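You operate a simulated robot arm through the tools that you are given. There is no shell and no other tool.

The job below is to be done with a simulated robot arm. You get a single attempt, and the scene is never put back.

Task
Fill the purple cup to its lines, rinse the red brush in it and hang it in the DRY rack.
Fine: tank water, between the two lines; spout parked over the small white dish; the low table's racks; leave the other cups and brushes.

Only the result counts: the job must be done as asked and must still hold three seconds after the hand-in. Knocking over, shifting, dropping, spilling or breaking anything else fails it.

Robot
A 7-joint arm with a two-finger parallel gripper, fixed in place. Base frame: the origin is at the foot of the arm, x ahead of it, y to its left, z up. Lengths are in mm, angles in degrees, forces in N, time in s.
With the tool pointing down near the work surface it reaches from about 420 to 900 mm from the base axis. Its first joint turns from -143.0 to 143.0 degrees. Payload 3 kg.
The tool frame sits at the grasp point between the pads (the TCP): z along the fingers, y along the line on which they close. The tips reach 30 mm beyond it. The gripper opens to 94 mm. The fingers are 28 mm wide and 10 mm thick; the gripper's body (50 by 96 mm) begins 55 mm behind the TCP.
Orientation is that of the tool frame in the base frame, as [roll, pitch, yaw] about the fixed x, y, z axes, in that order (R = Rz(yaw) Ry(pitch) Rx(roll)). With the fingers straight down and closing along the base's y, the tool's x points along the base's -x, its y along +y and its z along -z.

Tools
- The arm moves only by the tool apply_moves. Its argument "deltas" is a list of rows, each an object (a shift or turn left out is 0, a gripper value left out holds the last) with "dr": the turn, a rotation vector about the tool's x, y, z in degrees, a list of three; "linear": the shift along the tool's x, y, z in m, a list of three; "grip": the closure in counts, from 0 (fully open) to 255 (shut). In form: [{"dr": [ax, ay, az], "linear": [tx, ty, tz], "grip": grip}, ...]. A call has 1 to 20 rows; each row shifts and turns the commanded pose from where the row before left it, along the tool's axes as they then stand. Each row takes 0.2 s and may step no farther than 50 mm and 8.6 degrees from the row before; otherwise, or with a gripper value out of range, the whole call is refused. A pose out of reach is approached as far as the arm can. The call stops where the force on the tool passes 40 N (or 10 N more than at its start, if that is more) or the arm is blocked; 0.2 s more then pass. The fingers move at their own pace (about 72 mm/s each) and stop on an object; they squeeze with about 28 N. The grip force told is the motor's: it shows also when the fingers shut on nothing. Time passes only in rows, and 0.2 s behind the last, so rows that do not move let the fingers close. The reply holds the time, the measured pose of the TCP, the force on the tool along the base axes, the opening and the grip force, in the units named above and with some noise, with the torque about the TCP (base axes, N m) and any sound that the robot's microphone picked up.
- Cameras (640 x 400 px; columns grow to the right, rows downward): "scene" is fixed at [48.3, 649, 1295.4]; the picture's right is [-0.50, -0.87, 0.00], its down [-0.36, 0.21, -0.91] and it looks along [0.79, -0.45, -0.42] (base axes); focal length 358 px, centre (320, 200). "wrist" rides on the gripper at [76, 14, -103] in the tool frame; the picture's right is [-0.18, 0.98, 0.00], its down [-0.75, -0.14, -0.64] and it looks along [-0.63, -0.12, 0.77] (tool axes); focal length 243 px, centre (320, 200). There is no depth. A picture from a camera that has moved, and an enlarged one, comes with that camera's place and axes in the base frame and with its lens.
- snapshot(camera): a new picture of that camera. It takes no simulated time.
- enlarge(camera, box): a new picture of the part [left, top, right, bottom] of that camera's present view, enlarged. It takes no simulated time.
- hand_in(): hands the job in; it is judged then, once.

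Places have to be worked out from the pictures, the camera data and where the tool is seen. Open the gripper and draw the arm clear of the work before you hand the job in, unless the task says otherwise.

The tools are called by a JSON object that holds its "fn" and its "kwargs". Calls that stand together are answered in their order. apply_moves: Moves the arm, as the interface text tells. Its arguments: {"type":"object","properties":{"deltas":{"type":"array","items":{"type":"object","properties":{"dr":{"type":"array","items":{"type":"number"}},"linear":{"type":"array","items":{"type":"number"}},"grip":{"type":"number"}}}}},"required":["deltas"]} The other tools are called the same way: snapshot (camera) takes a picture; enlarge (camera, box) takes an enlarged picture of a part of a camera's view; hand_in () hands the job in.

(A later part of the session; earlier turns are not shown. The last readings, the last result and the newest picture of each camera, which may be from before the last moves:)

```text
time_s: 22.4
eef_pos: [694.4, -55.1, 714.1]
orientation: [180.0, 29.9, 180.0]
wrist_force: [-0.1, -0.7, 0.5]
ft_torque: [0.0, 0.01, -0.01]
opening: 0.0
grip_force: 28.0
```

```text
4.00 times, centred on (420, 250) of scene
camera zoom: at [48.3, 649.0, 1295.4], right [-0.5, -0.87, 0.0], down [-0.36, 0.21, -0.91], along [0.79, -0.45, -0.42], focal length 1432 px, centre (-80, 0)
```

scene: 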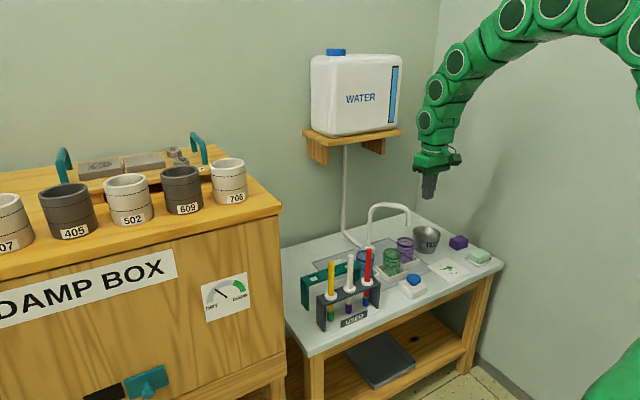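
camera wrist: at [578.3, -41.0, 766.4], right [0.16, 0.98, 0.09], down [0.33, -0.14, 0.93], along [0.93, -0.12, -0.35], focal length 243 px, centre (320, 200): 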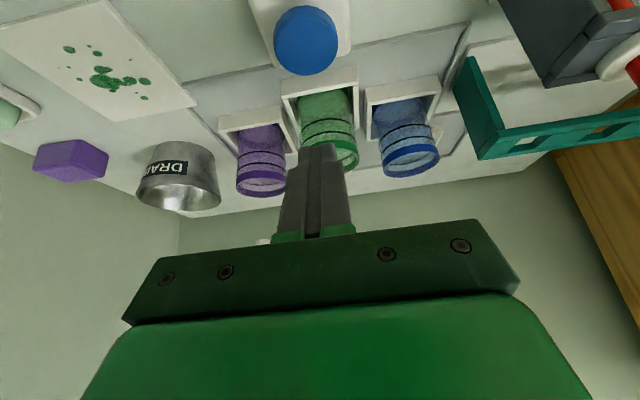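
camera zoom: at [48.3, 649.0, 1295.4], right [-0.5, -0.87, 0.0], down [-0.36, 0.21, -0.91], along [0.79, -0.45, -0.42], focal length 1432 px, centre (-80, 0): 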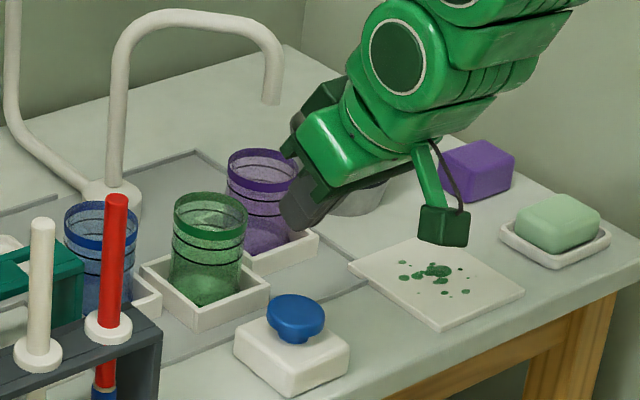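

The view of the purple cup is good and the button centre checks out at (695,-55). I'll lower to about 15 mm above the button.

{"fn": "apply_moves", "kwargs": {"deltas": [{"linear": [0.00997, 0, 0.01734]}, {"linear": [0.00997, 0, 0.01734]}, {"linear": [0.00997, 0, 0.01734]}, {"linear": [0, 0, 0]}]}}

{"fn": "snapshot", "kwargs": {"camera": "wrist"}}

{"fn": "enlarge", "kwargs": {"camera": "scene", "box": [370, 200, 470, 300]}}

```text
time_s: 23.4
eef_pos: [694.2, -55.8, 654.8]
orientation: [-180.0, 29.8, 179.9]
wrist_force: [0.0, 0.2, 0.6]
ft_torque: [0.02, 0.01, 0.01]
opening: 0.0
grip_force: 27.8
```

```text
taken
camera wrist: at [577.2, -41.6, 706.7], right [0.16, 0.98, 0.09], down [0.33, -0.14, 0.93], along [0.93, -0.12, -0.35], focal length 243 px, centre (320, 200)
```

wrist: 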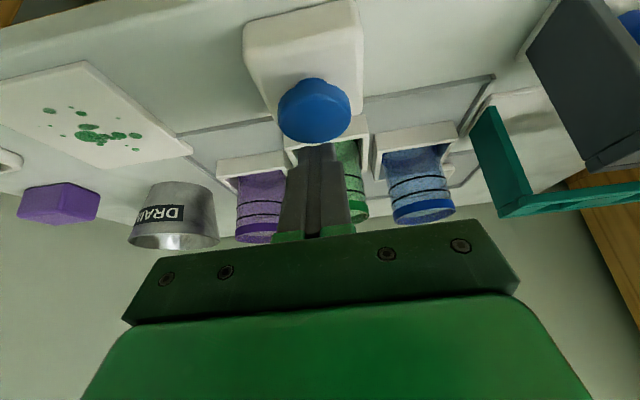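

```text
4.00 times, centred on (420, 250) of scene
camera zoom: at [48.3, 649.0, 1295.4], right [-0.5, -0.87, 0.0], down [-0.36, 0.21, -0.91], along [0.79, -0.45, -0.42], focal length 1432 px, centre (-80, 0)
```

zoom: 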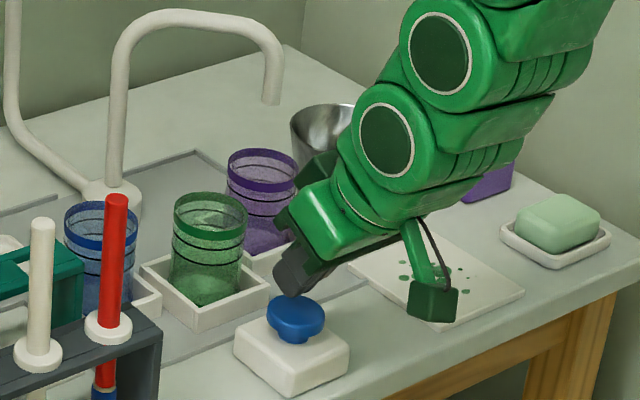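

I'll take baseline close-ups of the cup first, then start pressing down carefully.

{"fn": "enlarge", "kwargs": {"camera": "scene", "box": [420, 230, 460, 270]}}

{"fn": "enlarge", "kwargs": {"camera": "wrist", "box": [210, 150, 290, 250]}}

{"fn": "apply_moves", "kwargs": {"deltas": [{"linear": [0.00199, 0, 0.00347]}, {"linear": [0.00199, 0, 0.00347]}, {"linear": [0.00199, 0, 0.00347]}]}}

```text
10.00 times, centred on (440, 250) of scene
camera zoom: at [48.3, 649.0, 1295.4], right [-0.5, -0.87, 0.0], down [-0.36, 0.21, -0.91], along [0.79, -0.45, -0.42], focal length 3581 px, centre (-880, -300)
```

zoom: 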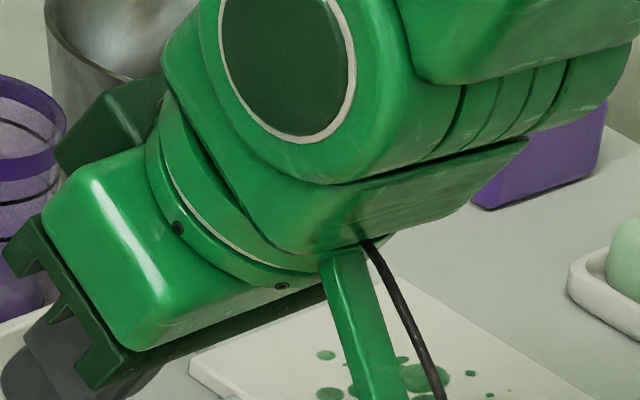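

```text
4.00 times, centred on (250, 200) of wrist
camera zoom: at [577.2, -41.6, 706.7], right [0.16, 0.98, 0.09], down [0.33, -0.14, 0.93], along [0.93, -0.12, -0.35], focal length 970 px, centre (600, 200)
```

zoom: 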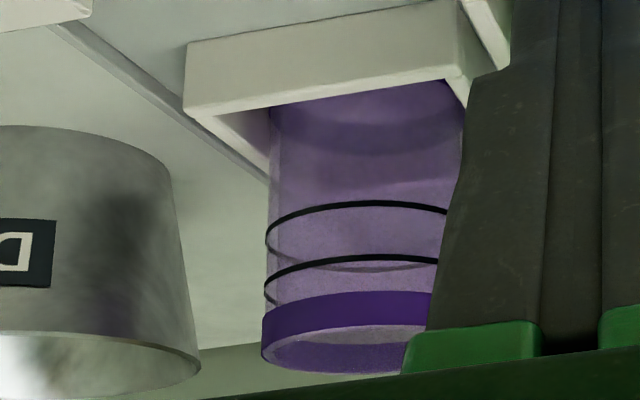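

```text
time_s: 24.2
eef_pos: [694.7, -54.7, 643.7]
orientation: [-180.0, 29.9, 180.0]
wrist_force: [-1.0, -0.3, 1.7]
ft_torque: [-0.04, -0.02, -0.02]
opening: 0.0
grip_force: 27.9
```

The wrist close-up shows both lines clearly and the cup looks empty. I'll keep pressing in small steps and watch the force and sound.

{"fn": "apply_moves", "kwargs": {"deltas": [{"linear": [0.0015, 0, 0.0026]}]}}

{"fn": "enlarge", "kwargs": {"camera": "scene", "box": [380, 210, 460, 290]}}

```text
time_s: 24.6
eef_pos: [695.0, -55.5, 641.4]
orientation: [180.0, 30.0, 180.0]
wrist_force: [0.3, -2.2, 4.3]
ft_torque: [-0.04, -0.01, -0.03]
opening: 0.0
grip_force: 27.8
heard: click
```

```text
5.00 times, centred on (420, 250) of scene
camera zoom: at [48.3, 649.0, 1295.4], right [-0.5, -0.87, 0.0], down [-0.36, 0.21, -0.91], along [0.79, -0.45, -0.42], focal length 1791 px, centre (-180, -50)
```

zoom: 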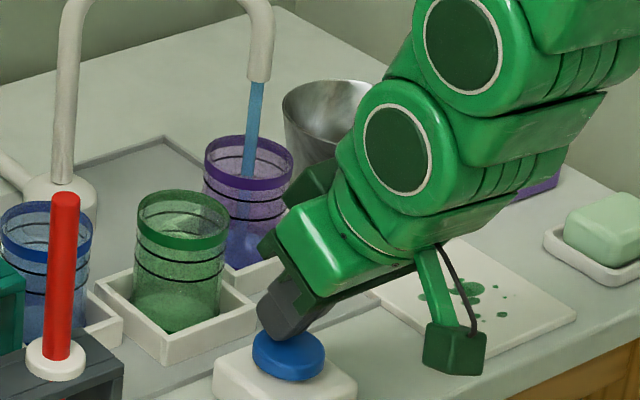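

A click, and the water is running straight into the purple cup. I'll check the level.

{"fn": "enlarge", "kwargs": {"camera": "wrist", "box": [210, 150, 290, 250]}}

{"fn": "enlarge", "kwargs": {"camera": "scene", "box": [405, 225, 445, 265]}}

```text
4.00 times, centred on (250, 200) of wrist
camera zoom: at [577.9, -40.7, 692.0], right [0.16, 0.98, 0.09], down [0.33, -0.14, 0.93], along [0.93, -0.12, -0.35], focal length 970 px, centre (600, 200)
```

zoom: 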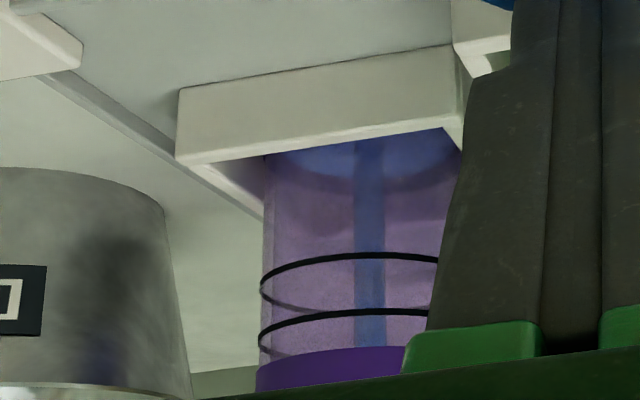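

```text
10.00 times, centred on (425, 245) of scene
camera zoom: at [48.3, 649.0, 1295.4], right [-0.5, -0.87, 0.0], down [-0.36, 0.21, -0.91], along [0.79, -0.45, -0.42], focal length 3581 px, centre (-730, -250)
```

zoom: 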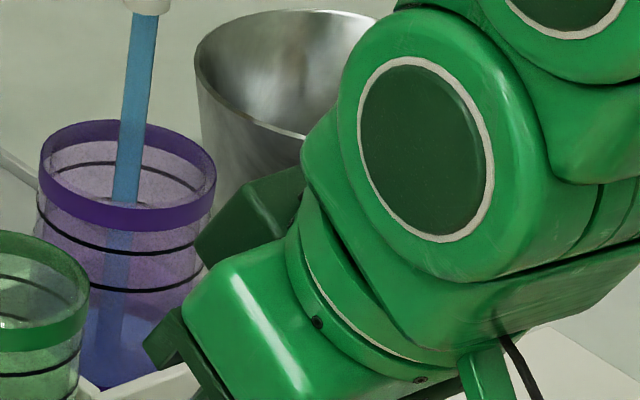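

Water is flowing. I'll hold for two rows and measure the rise.

{"fn": "apply_moves", "kwargs": {"deltas": [{"linear": [0, 0, 0]}, {"linear": [0, 0, 0]}]}}

{"fn": "enlarge", "kwargs": {"camera": "wrist", "box": [210, 150, 290, 250]}}

{"fn": "enlarge", "kwargs": {"camera": "scene", "box": [400, 225, 440, 265]}}

```text
time_s: 25.2
eef_pos: [694.3, -54.9, 641.0]
orientation: [-180.0, 29.9, 180.0]
wrist_force: [1.0, -0.4, 3.6]
ft_torque: [-0.01, 0.03, 0.01]
opening: 0.0
grip_force: 28.4
```

```text
4.00 times, centred on (250, 200) of wrist
camera zoom: at [577.9, -40.7, 692.0], right [0.16, 0.98, 0.09], down [0.33, -0.14, 0.93], along [0.93, -0.12, -0.35], focal length 970 px, centre (600, 200)
```

zoom: 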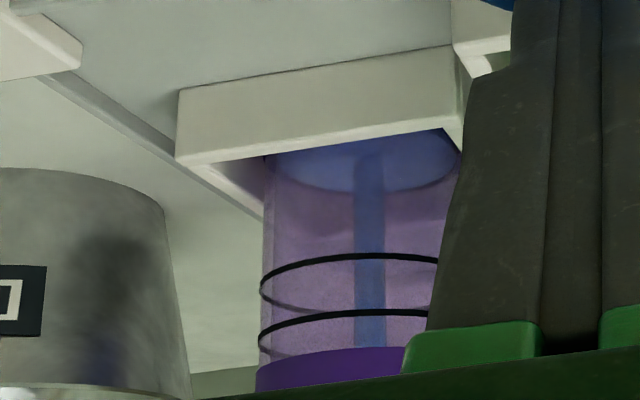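

```text
10.00 times, centred on (420, 245) of scene
camera zoom: at [48.3, 649.0, 1295.4], right [-0.5, -0.87, 0.0], down [-0.36, 0.21, -0.91], along [0.79, -0.45, -0.42], focal length 3581 px, centre (-680, -250)
```

zoom: 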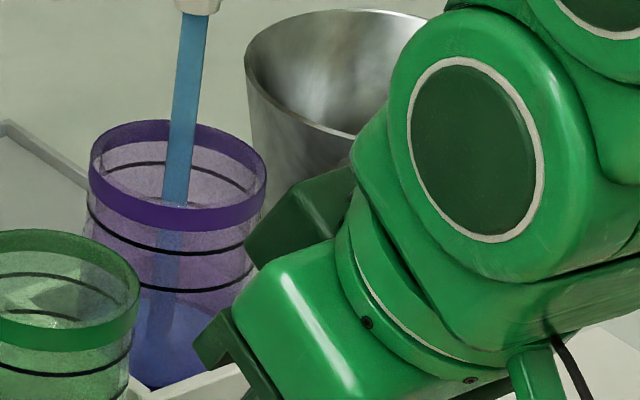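

The level is rising about 6–7 mm/s, with the lower line still roughly 38 mm above the surface. I'll hold about 2.6 s more and re-measure.

{"fn": "apply_moves", "kwargs": {"deltas": [{"linear": [0, 0, 0]}, {"linear": [0, 0, 0]}, {"linear": [0, 0, 0]}, {"linear": [0, 0, 0]}, {"linear": [0, 0, 0]}, {"linear": [0, 0, 0]}, {"linear": [0, 0, 0]}, {"linear": [0, 0, 0]}, {"linear": [0, 0, 0]}, {"linear": [0, 0, 0]}]}}

{"fn": "enlarge", "kwargs": {"camera": "wrist", "box": [210, 150, 290, 250]}}

{"fn": "enlarge", "kwargs": {"camera": "scene", "box": [400, 225, 440, 265]}}

```text
time_s: 27.4
eef_pos: [694.1, -54.6, 640.6]
orientation: [180.0, 29.9, -180.0]
wrist_force: [-0.3, 0.6, 2.3]
ft_torque: [-0.01, 0.02, -0.01]
opening: 0.0
grip_force: 28.5
```

```text
4.00 times, centred on (250, 200) of wrist
camera zoom: at [577.8, -40.7, 691.9], right [0.16, 0.98, 0.09], down [0.33, -0.14, 0.93], along [0.93, -0.12, -0.35], focal length 970 px, centre (600, 200)
```

zoom: 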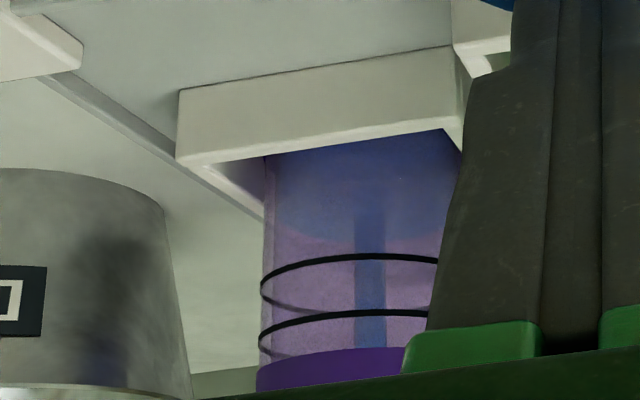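

```text
10.00 times, centred on (420, 245) of scene
camera zoom: at [48.3, 649.0, 1295.4], right [-0.5, -0.87, 0.0], down [-0.36, 0.21, -0.91], along [0.79, -0.45, -0.42], focal length 3581 px, centre (-680, -250)
```

zoom: 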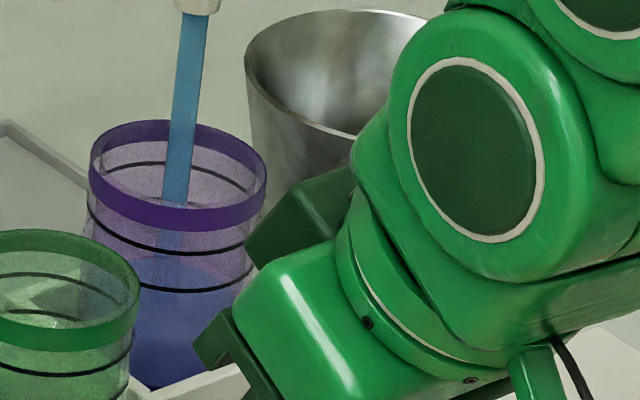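

The surface is about 23 mm below the lower line and rising at 6.4 mm/s. I'll hold about 3.2 s and look again.

{"fn": "apply_moves", "kwargs": {"deltas": [{"linear": [0, 0, 0]}, {"linear": [0, 0, 0]}, {"linear": [0, 0, 0]}, {"linear": [0, 0, 0]}, {"linear": [0, 0, 0]}, {"linear": [0, 0, 0]}, {"linear": [0, 0, 0]}, {"linear": [0, 0, 0]}, {"linear": [0, 0, 0]}, {"linear": [0, 0, 0]}, {"linear": [0, 0, 0]}, {"linear": [0, 0, 0]}, {"linear": [0, 0, 0]}, {"linear": [0, 0, 0]}]}}

{"fn": "enlarge", "kwargs": {"camera": "wrist", "box": [210, 150, 290, 250]}}

{"fn": "enlarge", "kwargs": {"camera": "scene", "box": [400, 225, 440, 265]}}

```text
time_s: 30.4
eef_pos: [694.9, -54.7, 641.0]
orientation: [-179.9, 29.9, 180.0]
wrist_force: [-0.1, -0.9, 3.1]
ft_torque: [-0.01, 0.01, 0.01]
opening: 0.0
grip_force: 28.0
```

```text
4.00 times, centred on (250, 200) of wrist
camera zoom: at [577.8, -40.7, 691.9], right [0.16, 0.98, 0.09], down [0.33, -0.14, 0.93], along [0.93, -0.12, -0.35], focal length 970 px, centre (600, 200)
```

zoom: 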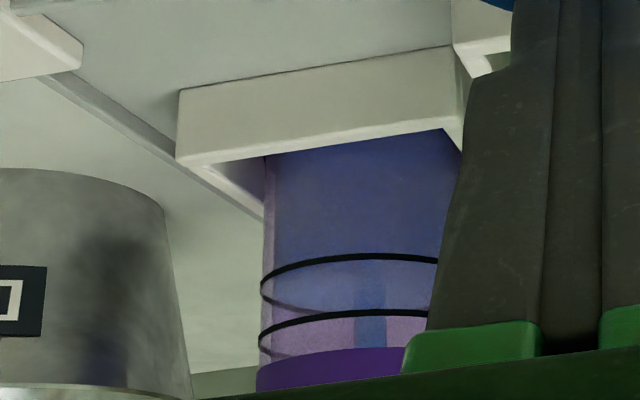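

```text
10.00 times, centred on (420, 245) of scene
camera zoom: at [48.3, 649.0, 1295.4], right [-0.5, -0.87, 0.0], down [-0.36, 0.21, -0.91], along [0.79, -0.45, -0.42], focal length 3581 px, centre (-680, -250)
```

zoom: 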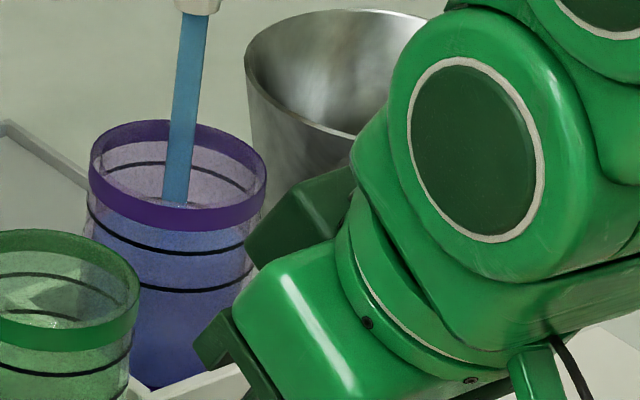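

The surface looks to be close to the lower line, so I'll zoom in further before letting any more time pass.

{"fn": "enlarge", "kwargs": {"camera": "wrist", "box": [238, 205, 270, 225]}}

{"fn": "enlarge", "kwargs": {"camera": "wrist", "box": [225, 195, 273, 250]}}

{"fn": "enlarge", "kwargs": {"camera": "scene", "box": [406, 234, 430, 264]}}

```text
16.00 times, centred on (254, 215) of wrist
camera zoom: at [577.8, -40.7, 691.9], right [0.16, 0.98, 0.09], down [0.33, -0.14, 0.93], along [0.93, -0.12, -0.35], focal length 3882 px, centre (1376, -40)
```

zoom: 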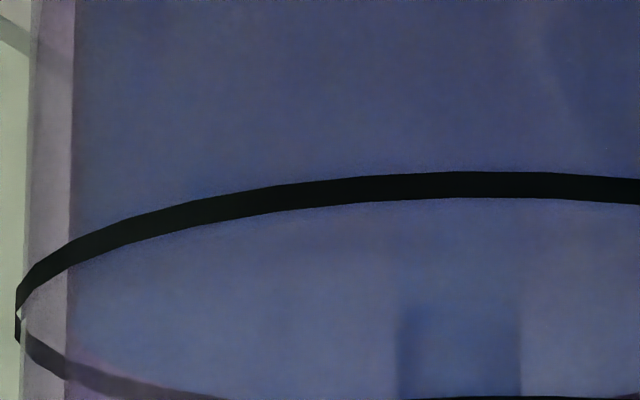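

```text
7.27 times, centred on (249, 222) of wrist
camera zoom: at [577.8, -40.7, 691.9], right [0.16, 0.98, 0.09], down [0.33, -0.14, 0.93], along [0.93, -0.12, -0.35], focal length 1764 px, centre (836, 36)
```

zoom: 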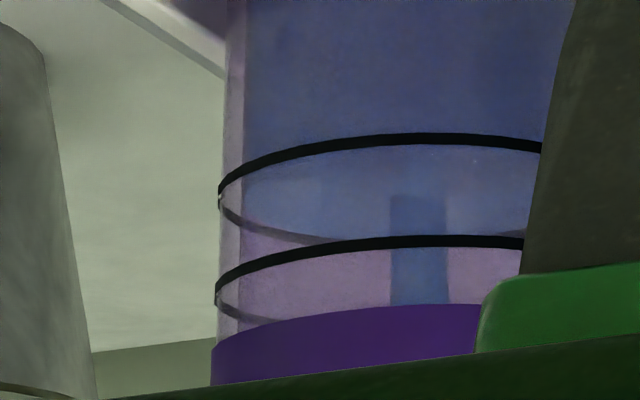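

```text
13.33 times, centred on (418, 249) of scene
camera zoom: at [48.3, 649.0, 1295.4], right [-0.5, -0.87, 0.0], down [-0.36, 0.21, -0.91], along [0.79, -0.45, -0.42], focal length 4775 px, centre (-987, -453)
```

zoom: 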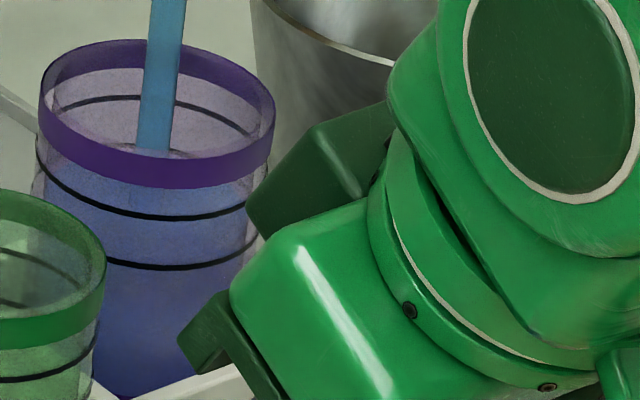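

The surface is right at the lower line now. To learn whether the button must be held or toggles, I'll lift off now, while there is still margin, and check the flow.

{"fn": "apply_moves", "kwargs": {"deltas": [{"linear": [-0.004, 0, -0.0069]}]}}

{"fn": "enlarge", "kwargs": {"camera": "scene", "box": [400, 215, 440, 265]}}

{"fn": "enlarge", "kwargs": {"camera": "wrist", "box": [225, 195, 273, 250]}}

```text
time_s: 30.8
eef_pos: [693.3, -56.1, 647.8]
orientation: [-180.0, 29.9, -180.0]
wrist_force: [-0.8, -0.4, 0.8]
ft_torque: [0.02, 0.02, 0.01]
opening: 0.0
grip_force: 28.2
```

```text
8.00 times, centred on (420, 240) of scene
camera zoom: at [48.3, 649.0, 1295.4], right [-0.5, -0.87, 0.0], down [-0.36, 0.21, -0.91], along [0.79, -0.45, -0.42], focal length 2865 px, centre (-480, -120)
```

zoom: 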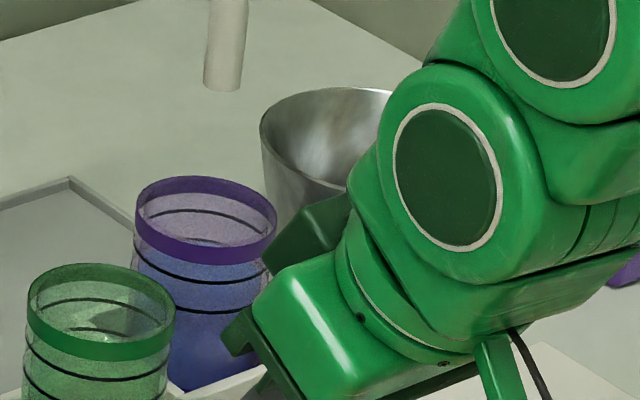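

```text
7.27 times, centred on (249, 222) of wrist
camera zoom: at [578.1, -41.0, 700.2], right [0.16, 0.98, 0.09], down [0.33, -0.14, 0.93], along [0.93, -0.12, -0.35], focal length 1764 px, centre (836, 36)
```

zoom: 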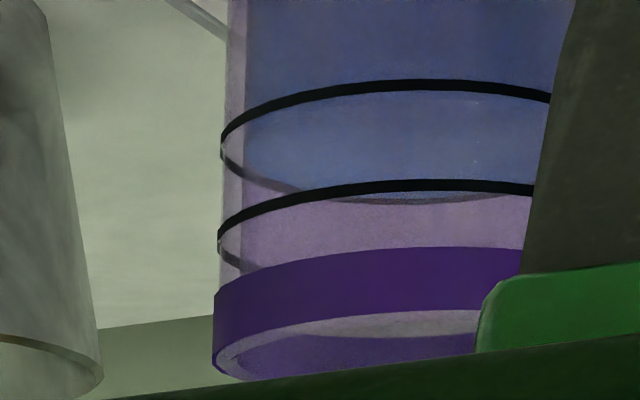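

The flow stops on release, so it's a press-and-hold button. The level is right on the lower line, and the lines are about 16 mm apart. I'll press for about 0.9 s more to bring it to mid-window, then lift in the same call.

{"fn": "apply_moves", "kwargs": {"deltas": [{"linear": [0.004, 0, 0.0069]}, {"linear": [0, 0, 0]}, {"linear": [0, 0, 0]}, {"linear": [0, 0, 0]}, {"linear": [-0.004, 0, -0.0069]}, {"linear": [0, 0, 0]}]}}

{"fn": "enlarge", "kwargs": {"camera": "scene", "box": [400, 215, 440, 265]}}

{"fn": "enlarge", "kwargs": {"camera": "wrist", "box": [225, 195, 273, 250]}}

```text
time_s: 32.2
eef_pos: [693.8, -55.0, 650.0]
orientation: [180.0, 29.9, -180.0]
wrist_force: [0.1, -0.2, 0.2]
ft_torque: [-0.01, -0.01, -0.07]
opening: 0.0
grip_force: 28.0
heard: click
```

```text
8.00 times, centred on (420, 240) of scene
camera zoom: at [48.3, 649.0, 1295.4], right [-0.5, -0.87, 0.0], down [-0.36, 0.21, -0.91], along [0.79, -0.45, -0.42], focal length 2865 px, centre (-480, -120)
```

zoom: 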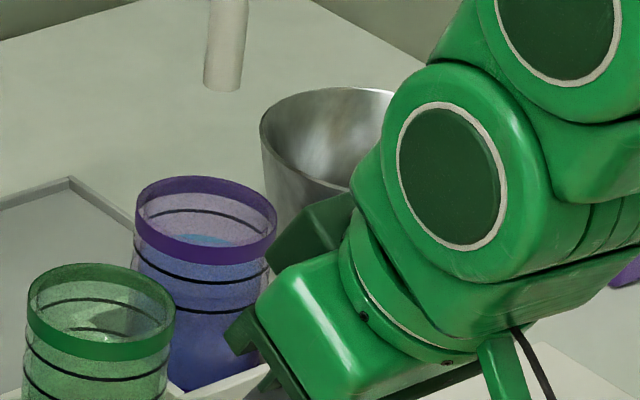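

```text
7.27 times, centred on (249, 222) of wrist
camera zoom: at [577.0, -41.4, 701.1], right [0.16, 0.98, 0.09], down [0.33, -0.14, 0.93], along [0.93, -0.12, -0.35], focal length 1764 px, centre (836, 36)
```

zoom: 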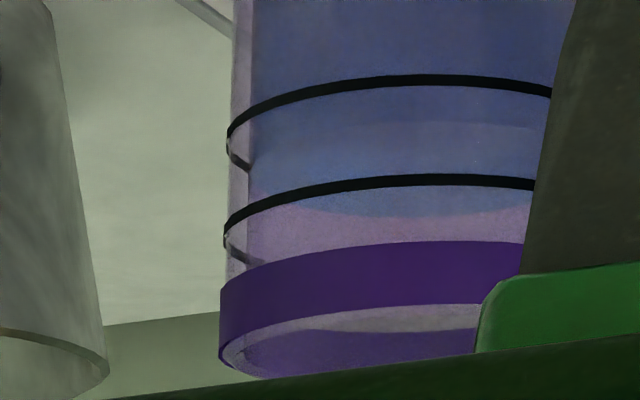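

The level is now about 38% of the way between the lines. One short tap of roughly 0.4 s should bring it near the middle.

{"fn": "apply_moves", "kwargs": {"deltas": [{"linear": [0.004, 0, 0.0075]}, {"linear": [0, 0, 0]}, {"linear": [-0.004, 0, -0.0075]}, {"linear": [0, 0, 0]}]}}

{"fn": "enlarge", "kwargs": {"camera": "scene", "box": [400, 215, 440, 265]}}

{"fn": "enlarge", "kwargs": {"camera": "wrist", "box": [225, 195, 273, 250]}}

```text
time_s: 33.2
eef_pos: [695.7, -55.2, 648.9]
orientation: [180.0, 29.9, 180.0]
wrist_force: [0.3, -0.2, -0.1]
ft_torque: [0.0, -0.01, 0.01]
opening: 0.0
grip_force: 28.0
```

```text
8.00 times, centred on (420, 240) of scene
camera zoom: at [48.3, 649.0, 1295.4], right [-0.5, -0.87, 0.0], down [-0.36, 0.21, -0.91], along [0.79, -0.45, -0.42], focal length 2865 px, centre (-480, -120)
```

zoom: 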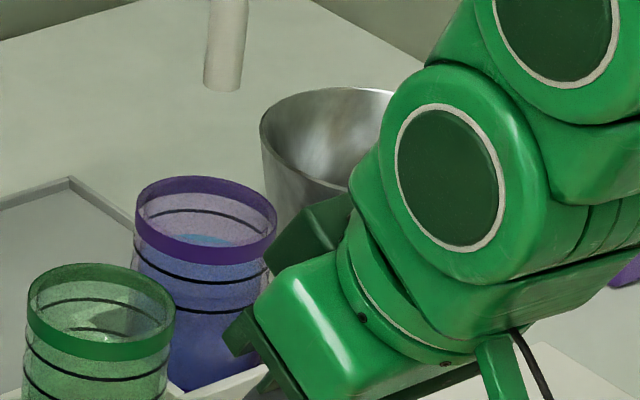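

```text
7.27 times, centred on (249, 222) of wrist
camera zoom: at [577.5, -41.1, 700.4], right [0.16, 0.98, 0.09], down [0.33, -0.14, 0.93], along [0.93, -0.12, -0.35], focal length 1764 px, centre (836, 36)
```

zoom: 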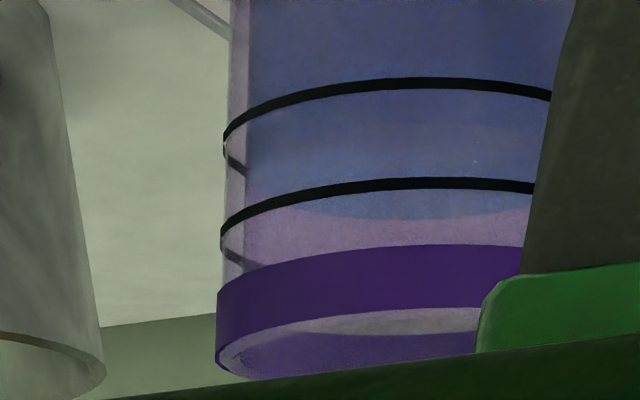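

No click this time, and the level hasn't changed, so the tap fell short. I'll repeat it slightly deeper.

{"fn": "apply_moves", "kwargs": {"deltas": [{"linear": [0.0045, 0, 0.0081]}, {"linear": [0.0005, 0, 0.0009]}, {"linear": [-0.005, 0, -0.009]}, {"linear": [0, 0, 0]}]}}

{"fn": "enlarge", "kwargs": {"camera": "scene", "box": [400, 215, 440, 265]}}

{"fn": "enlarge", "kwargs": {"camera": "wrist", "box": [225, 195, 273, 250]}}

```text
time_s: 34.2
eef_pos: [694.1, -55.3, 647.2]
orientation: [-179.9, 30.0, 180.0]
wrist_force: [0.3, -0.3, 0.2]
ft_torque: [0.0, 0.01, 0.01]
opening: 0.0
grip_force: 28.0
heard: click
```

```text
8.00 times, centred on (420, 240) of scene
camera zoom: at [48.3, 649.0, 1295.4], right [-0.5, -0.87, 0.0], down [-0.36, 0.21, -0.91], along [0.79, -0.45, -0.42], focal length 2865 px, centre (-480, -120)
```

zoom: 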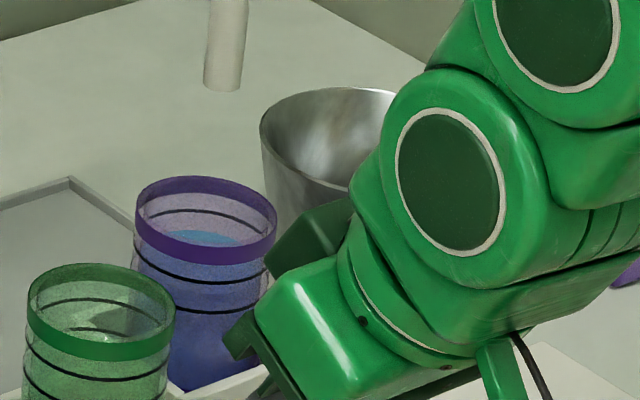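

```text
7.27 times, centred on (249, 222) of wrist
camera zoom: at [577.2, -41.4, 699.0], right [0.16, 0.98, 0.09], down [0.33, -0.14, 0.93], along [0.93, -0.12, -0.35], focal length 1764 px, centre (836, 36)
```

zoom: 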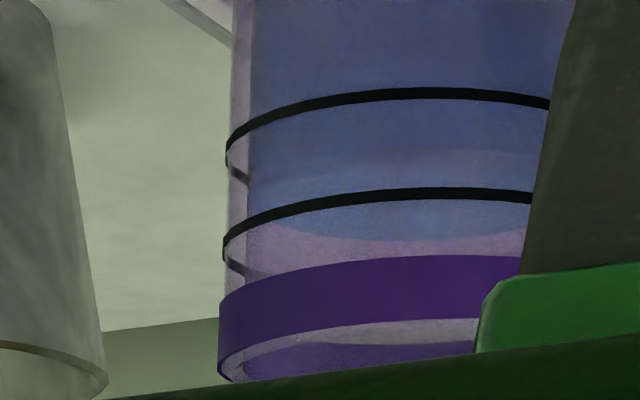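

The level is now about 55% of the way between the lines, which is where I want it. I'll lift off, go back up and move to the standoff above the spout.

{"fn": "apply_moves", "kwargs": {"deltas": [{"linear": [-0.0125, 0, -0.0217]}, {"linear": [-0.0125, 0, -0.0217]}, {"linear": [-0.0125, 0, -0.0217]}, {"linear": [-0.0125, 0, -0.0217]}, {"dr": [0, 7.5, 0], "grip": 60}, {"dr": [0, 7.5, 0]}, {"dr": [0, 7.5, 0]}, {"dr": [0, 7.4, 0]}, {"linear": [0, 0, -0.04]}, {"linear": [0, 0, -0.04]}, {"linear": [0, 0, -0.04]}, {"linear": [0, 0, -0.04]}, {"linear": [-0.045, -0.006, 0]}, {"linear": [-0.045, -0.006, 0]}, {"linear": [-0.045, -0.006, 0]}, {"linear": [-0.008, 0, 0]}, {"linear": [0, 0, 0]}]}}

{"fn": "snapshot", "kwargs": {"camera": "wrist"}}

{"fn": "enlarge", "kwargs": {"camera": "scene", "box": [310, 140, 470, 280]}}

```text
time_s: 37.8
eef_pos: [836.4, -72.2, 911.0]
orientation: [-180.0, 0.1, -179.9]
wrist_force: [-0.4, 0.1, -1.1]
ft_torque: [0.0, 0.06, 0.0]
opening: 72.1
grip_force: 0.1
```

```text
taken
camera wrist: at [761.3, -58.0, 1014.1], right [0.18, 0.98, 0.0], down [0.75, -0.14, 0.64], along [0.63, -0.12, -0.77], focal length 243 px, centre (320, 200)
```

wrist: 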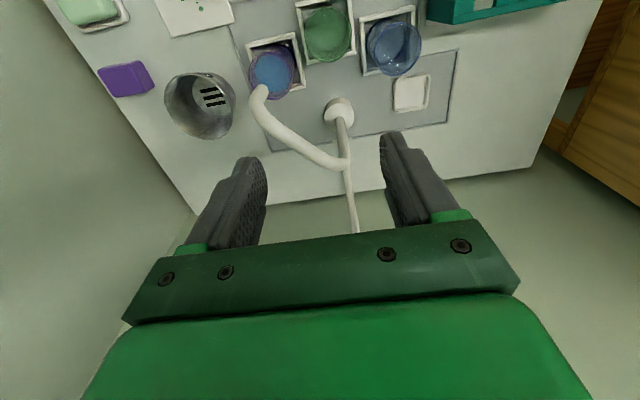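

```text
2.86 times, centred on (390, 210) of scene
camera zoom: at [48.3, 649.0, 1295.4], right [-0.5, -0.87, 0.0], down [-0.36, 0.21, -0.91], along [0.79, -0.45, -0.42], focal length 1023 px, centre (120, 171)
```

zoom: 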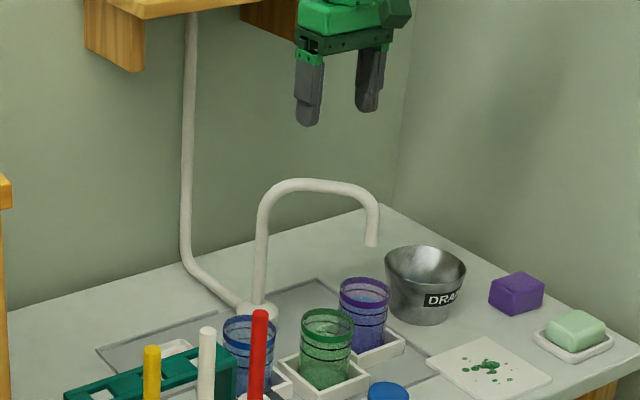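

The water in the purple cup is clearly visible and nothing else has moved. I'll re-take the earlier gripping orientation above the spout arch.

{"fn": "apply_moves", "kwargs": {"deltas": [{"dr": [0, 0, -8.35]}, {"dr": [0, 0, -8.35]}, {"dr": [0, 0, -8.35]}, {"dr": [0, 0, -8.35]}, {"dr": [0, 0, -8.35]}, {"dr": [0, 0, -8.35]}, {"dr": [7.35, 0, 0]}, {"dr": [7.35, 0, 0]}, {"dr": [7.35, 0, 0]}, {"linear": [0, 0, 0]}]}}

{"fn": "snapshot", "kwargs": {"camera": "wrist"}}

```text
time_s: 40.0
eef_pos: [837.6, -72.6, 909.6]
orientation: [-157.9, 0.1, -130.0]
wrist_force: [-0.2, -0.1, 0.0]
ft_torque: [0.01, -0.02, -0.02]
opening: 72.0
grip_force: 0.1
```

```text
taken
camera wrist: at [749.6, -98.5, 999.2], right [-0.58, 0.73, -0.37], down [0.4, 0.65, 0.65], along [0.71, 0.23, -0.67], focal length 243 px, centre (320, 200)
```

wrist: 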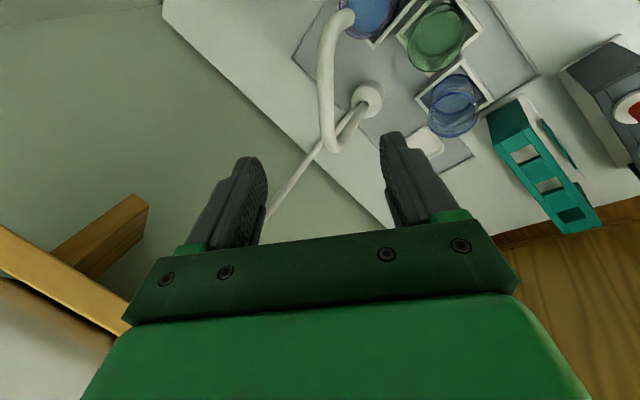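

I'll advance along the tool axis with a small 3.5 mm sideways correction so the tube is centred between the fingers.

{"fn": "apply_moves", "kwargs": {"deltas": [{"linear": [0, 0.0012, 0.03]}, {"linear": [0, 0.0012, 0.03]}, {"linear": [0, 0.0011, 0.03]}, {"linear": [0, 0, 0]}]}}

{"fn": "snapshot", "kwargs": {"camera": "wrist"}}

{"fn": "enlarge", "kwargs": {"camera": "scene", "box": [340, 140, 460, 280]}}

```text
time_s: 41.0
eef_pos: [861.6, -93.6, 825.3]
orientation: [-157.9, 0.0, -129.9]
wrist_force: [0.8, 0.2, 0.6]
ft_torque: [-0.01, -0.02, -0.01]
opening: 71.9
grip_force: 0.0
```

```text
taken
camera wrist: at [773.4, -119.2, 915.5], right [-0.58, 0.73, -0.37], down [0.4, 0.65, 0.65], along [0.71, 0.23, -0.67], focal length 243 px, centre (320, 200)
```

wrist: 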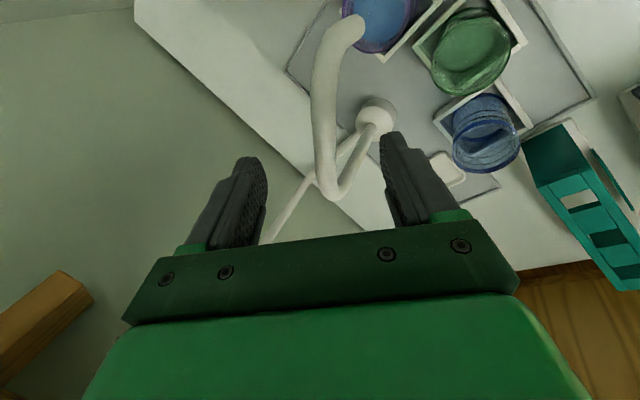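

```text
2.86 times, centred on (400, 210) of scene
camera zoom: at [48.3, 649.0, 1295.4], right [-0.5, -0.87, 0.0], down [-0.36, 0.21, -0.91], along [0.79, -0.45, -0.42], focal length 1023 px, centre (91, 171)
```

zoom: 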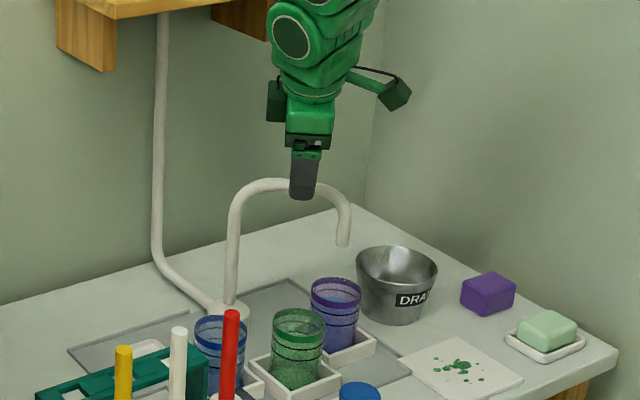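

The tube is between the fingers. I'll go the last 45 mm and close to the loose cage.

{"fn": "apply_moves", "kwargs": {"deltas": [{"linear": [0, 0.0015, 0.0225]}, {"linear": [0, 0.0015, 0.0225]}, {"linear": [0, 0, 0]}, {"grip": 178}, {"grip": 178}, {"grip": 178}]}}

{"fn": "snapshot", "kwargs": {"camera": "wrist"}}

{"fn": "enlarge", "kwargs": {"camera": "scene", "box": [360, 180, 460, 280]}}

```text
time_s: 42.4
eef_pos: [871.5, -103.2, 783.3]
orientation: [-157.9, 0.1, -129.9]
wrist_force: [0.0, 0.4, -0.2]
ft_torque: [-0.01, 0.04, -0.02]
opening: 28.5
grip_force: 0.1
```

```text
taken
camera wrist: at [784.9, -128.4, 873.6], right [-0.58, 0.73, -0.37], down [0.4, 0.65, 0.65], along [0.71, 0.23, -0.67], focal length 243 px, centre (320, 200)
```

wrist: 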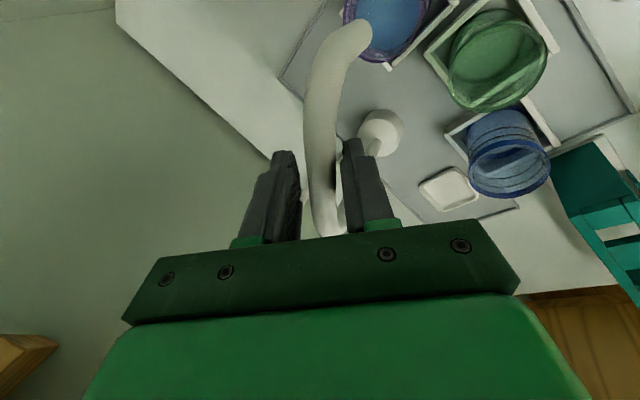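

```text
4.00 times, centred on (410, 230) of scene
camera zoom: at [48.3, 649.0, 1295.4], right [-0.5, -0.87, 0.0], down [-0.36, 0.21, -0.91], along [0.79, -0.45, -0.42], focal length 1432 px, centre (-40, 80)
```

zoom: 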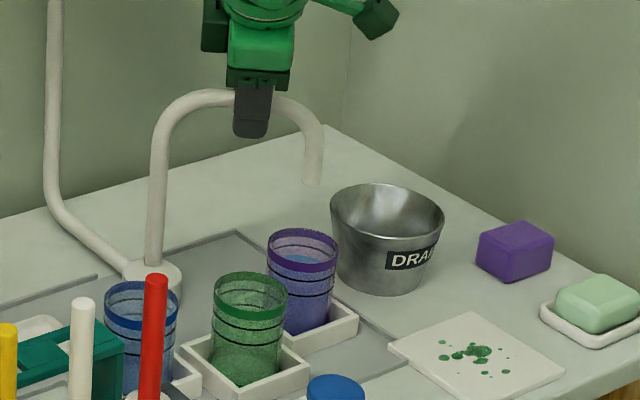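

The tube is caged again. I'll swing back the way I came, starting with the first 57°.

{"fn": "apply_moves", "kwargs": {"deltas": [{"linear": [-0.00026, 0.00541, -0.00219], "dr": [0, 1.873, 4.636]}, {"linear": [-0.00057, 0.00811, -0.00328], "dr": [-3, 2.627, 7.027]}, {"linear": [-0.00057, 0.00827, -0.00285], "dr": [-3, 2.255, 7.156]}, {"linear": [-0.00057, 0.00841, -0.00241], "dr": [-3, 1.878, 7.264]}, {"linear": [-0.00057, 0.00852, -0.00197], "dr": [-3, 1.495, 7.352]}, {"linear": [-0.00057, 0.00861, -0.00152], "dr": [-3, 1.109, 7.42]}, {"linear": [-0.00057, 0.00868, -0.00107], "dr": [-3, 0.719, 7.468]}, {"linear": [-0.00057, 0.00872, -0.00061], "dr": [-3, 0.327, 7.495]}, {"linear": [0, 0, 0]}]}}

{"fn": "snapshot", "kwargs": {"camera": "wrist"}}

{"fn": "enlarge", "kwargs": {"camera": "scene", "box": [310, 140, 450, 280]}}

```text
time_s: 44.4
eef_pos: [851.1, -42.4, 782.5]
orientation: [-179.0, 0.2, 172.4]
wrist_force: [0.3, 0.6, 0.3]
ft_torque: [0.0, -0.02, -0.02]
opening: 28.5
grip_force: 0.1
```

```text
taken
camera wrist: at [777.4, -15.3, 884.9], right [0.31, 0.95, -0.02], down [0.73, -0.23, 0.65], along [0.61, -0.21, -0.76], focal length 243 px, centre (320, 200)
```

wrist: 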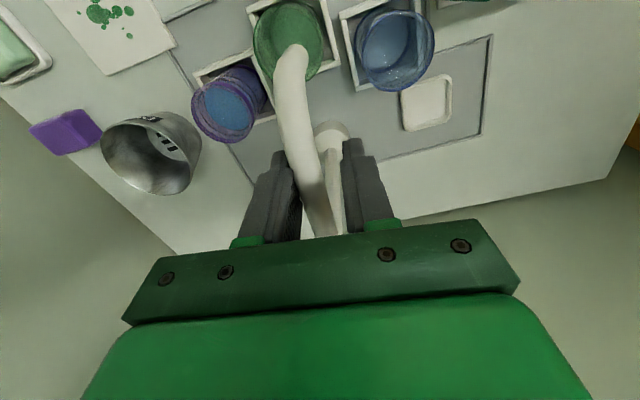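

```text
2.86 times, centred on (380, 210) of scene
camera zoom: at [48.3, 649.0, 1295.4], right [-0.5, -0.87, 0.0], down [-0.36, 0.21, -0.91], along [0.79, -0.45, -0.42], focal length 1023 px, centre (149, 171)
```

zoom: 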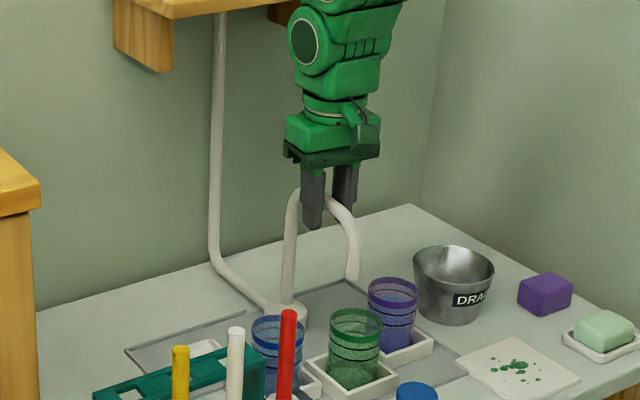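

The spout follows and now leans on the other finger, as I expected. Continuing the swing back.

{"fn": "apply_moves", "kwargs": {"deltas": [{"linear": [-0.00057, 0.00874, -0.00015], "dr": [-3, -0.066, 7.502]}, {"linear": [-0.00057, 0.00874, 0.00031], "dr": [-3, -0.459, 7.488]}, {"linear": [-0.00057, 0.00871, 0.00076], "dr": [-3, -0.85, 7.454]}, {"linear": [-0.00057, 0.00866, 0.00122], "dr": [-3, -1.239, 7.399]}, {"linear": [-0.00057, 0.00858, 0.00167], "dr": [-3, -1.624, 7.324]}, {"linear": [-0.00057, 0.00849, 0.00212], "dr": [-3, -2.006, 7.229]}, {"linear": [-0.00057, 0.00836, 0.00256], "dr": [-3, -2.381, 7.115]}, {"linear": [0, 0, 0]}]}}

{"fn": "snapshot", "kwargs": {"camera": "wrist"}}

{"fn": "enlarge", "kwargs": {"camera": "scene", "box": [310, 140, 450, 280]}}

```text
time_s: 46.2
eef_pos: [880.8, 8.2, 781.8]
orientation: [159.8, -0.1, 120.0]
wrist_force: [-0.3, 0.5, 0.3]
ft_torque: [-0.01, -0.01, 0.01]
opening: 28.2
grip_force: 0.1
```

```text
taken
camera wrist: at [824.5, 63.3, 883.4], right [0.89, 0.3, 0.34], down [0.07, -0.83, 0.55], along [0.45, -0.47, -0.76], focal length 243 px, centre (320, 200)
```

wrist: 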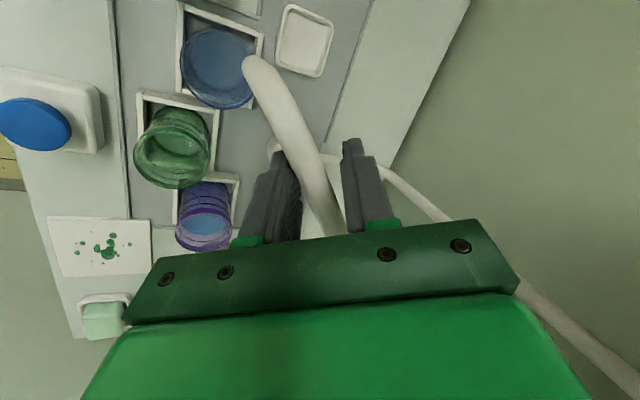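

```text
2.86 times, centred on (380, 210) of scene
camera zoom: at [48.3, 649.0, 1295.4], right [-0.5, -0.87, 0.0], down [-0.36, 0.21, -0.91], along [0.79, -0.45, -0.42], focal length 1023 px, centre (149, 171)
```

zoom: 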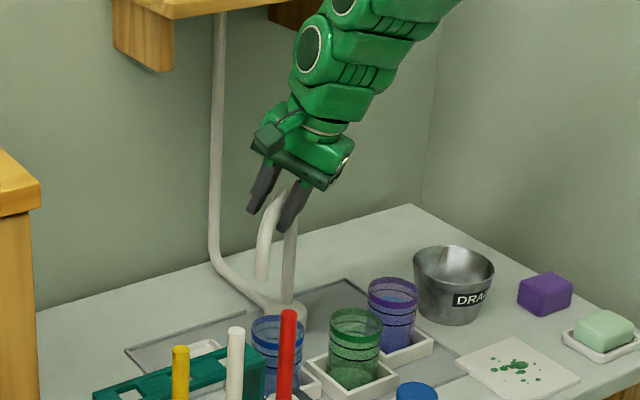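

Four more rows bring the tool to the park direction. Then I'll judge the remaining lag.

{"fn": "apply_moves", "kwargs": {"deltas": [{"linear": [-0.00057, 0.00822, 0.00299], "dr": [-3, -2.75, 6.981]}, {"linear": [-0.00057, 0.00805, 0.00342], "dr": [-3, -3.112, 6.827]}, {"linear": [-0.00057, 0.00786, 0.00383], "dr": [-3, -3.465, 6.655]}, {"linear": [-0.00057, 0.00765, 0.00424], "dr": [-3, -3.808, 6.464]}, {"linear": [0, 0, 0]}]}}

{"fn": "snapshot", "kwargs": {"camera": "wrist"}}

{"fn": "enlarge", "kwargs": {"camera": "scene", "box": [320, 190, 400, 240]}}

```text
time_s: 47.4
eef_pos: [915.0, 16.4, 783.0]
orientation: [147.8, 0.1, 89.9]
wrist_force: [0.5, 0.9, -0.9]
ft_torque: [0.0, -0.01, -0.02]
opening: 28.5
grip_force: 0.0
```

```text
taken
camera wrist: at [872.7, 92.9, 877.2], right [0.83, -0.18, 0.52], down [-0.46, -0.75, 0.47], along [0.31, -0.63, -0.71], focal length 243 px, centre (320, 200)
```

wrist: 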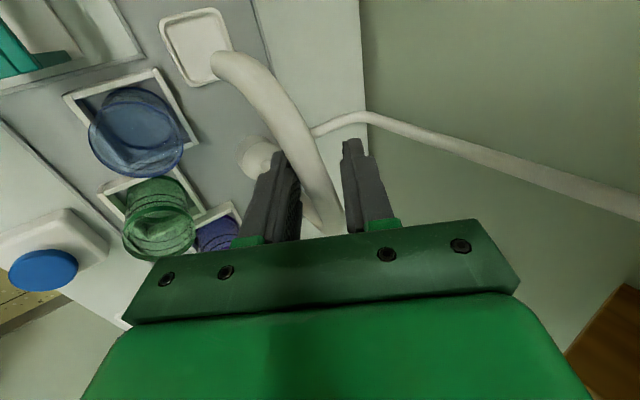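

```text
8.00 times, centred on (360, 215) of scene
camera zoom: at [48.3, 649.0, 1295.4], right [-0.5, -0.87, 0.0], down [-0.36, 0.21, -0.91], along [0.79, -0.45, -0.42], focal length 2865 px, centre (0, 80)
```

zoom: 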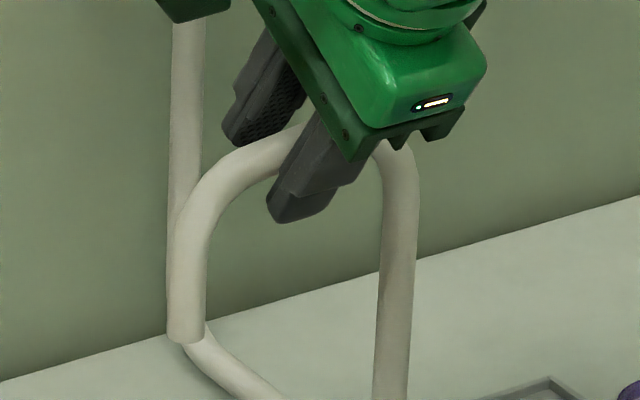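

The outlet still lags its original parked spot by about 16 mm at the tip, or roughly 7.3°. I'll rotate that much further.

{"fn": "apply_moves", "kwargs": {"deltas": [{"linear": [-0.0003, 0.0037, 0.0023], "dr": [0, -1.95, 3.12]}, {"linear": [-0.0003, 0.0037, 0.0023], "dr": [0, -1.95, 3.12]}, {"linear": [0, 0, 0]}]}}

{"fn": "snapshot", "kwargs": {"camera": "wrist"}}

{"fn": "enlarge", "kwargs": {"camera": "scene", "box": [320, 190, 400, 240]}}

```text
time_s: 48.2
eef_pos: [923.8, 15.9, 781.9]
orientation: [147.9, 0.0, 82.7]
wrist_force: [-1.4, 0.5, -0.7]
ft_torque: [-0.01, 0.01, 0.01]
opening: 28.8
grip_force: 0.6
```

```text
taken
camera wrist: at [891.7, 97.1, 876.7], right [0.8, -0.29, 0.52], down [-0.55, -0.69, 0.47], along [0.22, -0.67, -0.71], focal length 243 px, centre (320, 200)
```

wrist: 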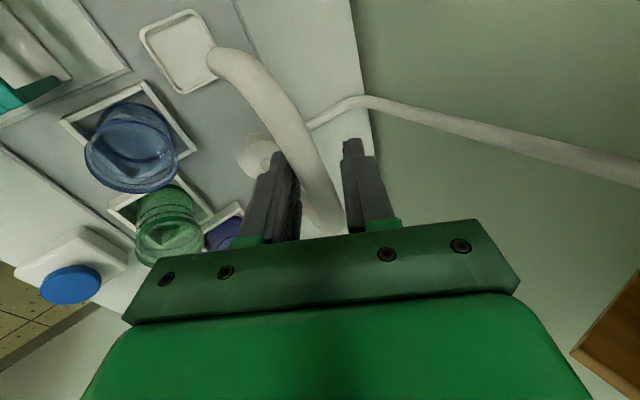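

```text
8.00 times, centred on (360, 215) of scene
camera zoom: at [48.3, 649.0, 1295.4], right [-0.5, -0.87, 0.0], down [-0.36, 0.21, -0.91], along [0.79, -0.45, -0.42], focal length 2865 px, centre (0, 80)
```

zoom: 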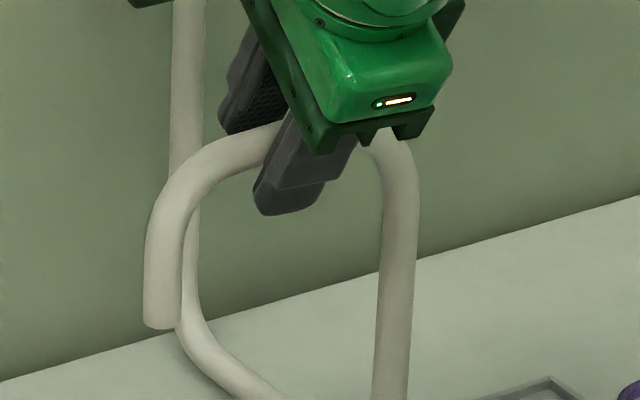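

The outlet is back within about 2 mm of its original parked position. I'll open the fingers and retreat along the tool axis.

{"fn": "apply_moves", "kwargs": {"deltas": [{"grip": 60}, {"grip": 60}, {"linear": [0, 0, -0.02]}, {"linear": [0, 0, -0.035]}, {"linear": [0, 0, -0.045]}, {"linear": [0, 0, -0.045]}, {"linear": [0, 0, 0]}]}}

{"fn": "snapshot", "kwargs": {"camera": "wrist"}}

{"fn": "enlarge", "kwargs": {"camera": "scene", "box": [320, 190, 400, 240]}}

```text
time_s: 49.8
eef_pos: [845.3, 26.3, 905.1]
orientation: [147.8, 0.0, 82.7]
wrist_force: [-0.6, 0.0, -0.4]
ft_torque: [0.03, -0.01, 0.0]
opening: 71.7
grip_force: 0.0
```

```text
taken
camera wrist: at [813.6, 107.8, 999.8], right [0.8, -0.29, 0.52], down [-0.55, -0.69, 0.47], along [0.22, -0.66, -0.71], focal length 243 px, centre (320, 200)
```

wrist: 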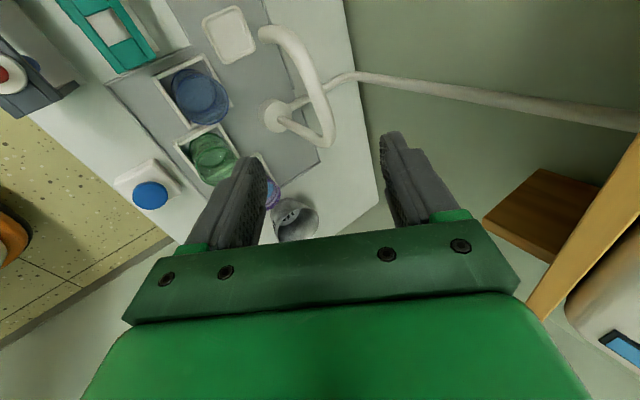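

```text
8.00 times, centred on (360, 215) of scene
camera zoom: at [48.3, 649.0, 1295.4], right [-0.5, -0.87, 0.0], down [-0.36, 0.21, -0.91], along [0.79, -0.45, -0.42], focal length 2865 px, centre (0, 80)
```

zoom: 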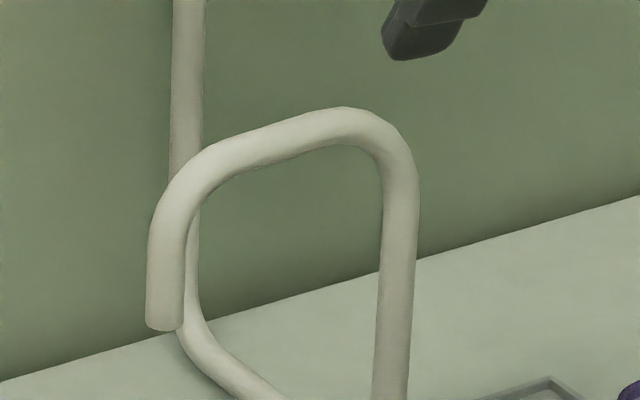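

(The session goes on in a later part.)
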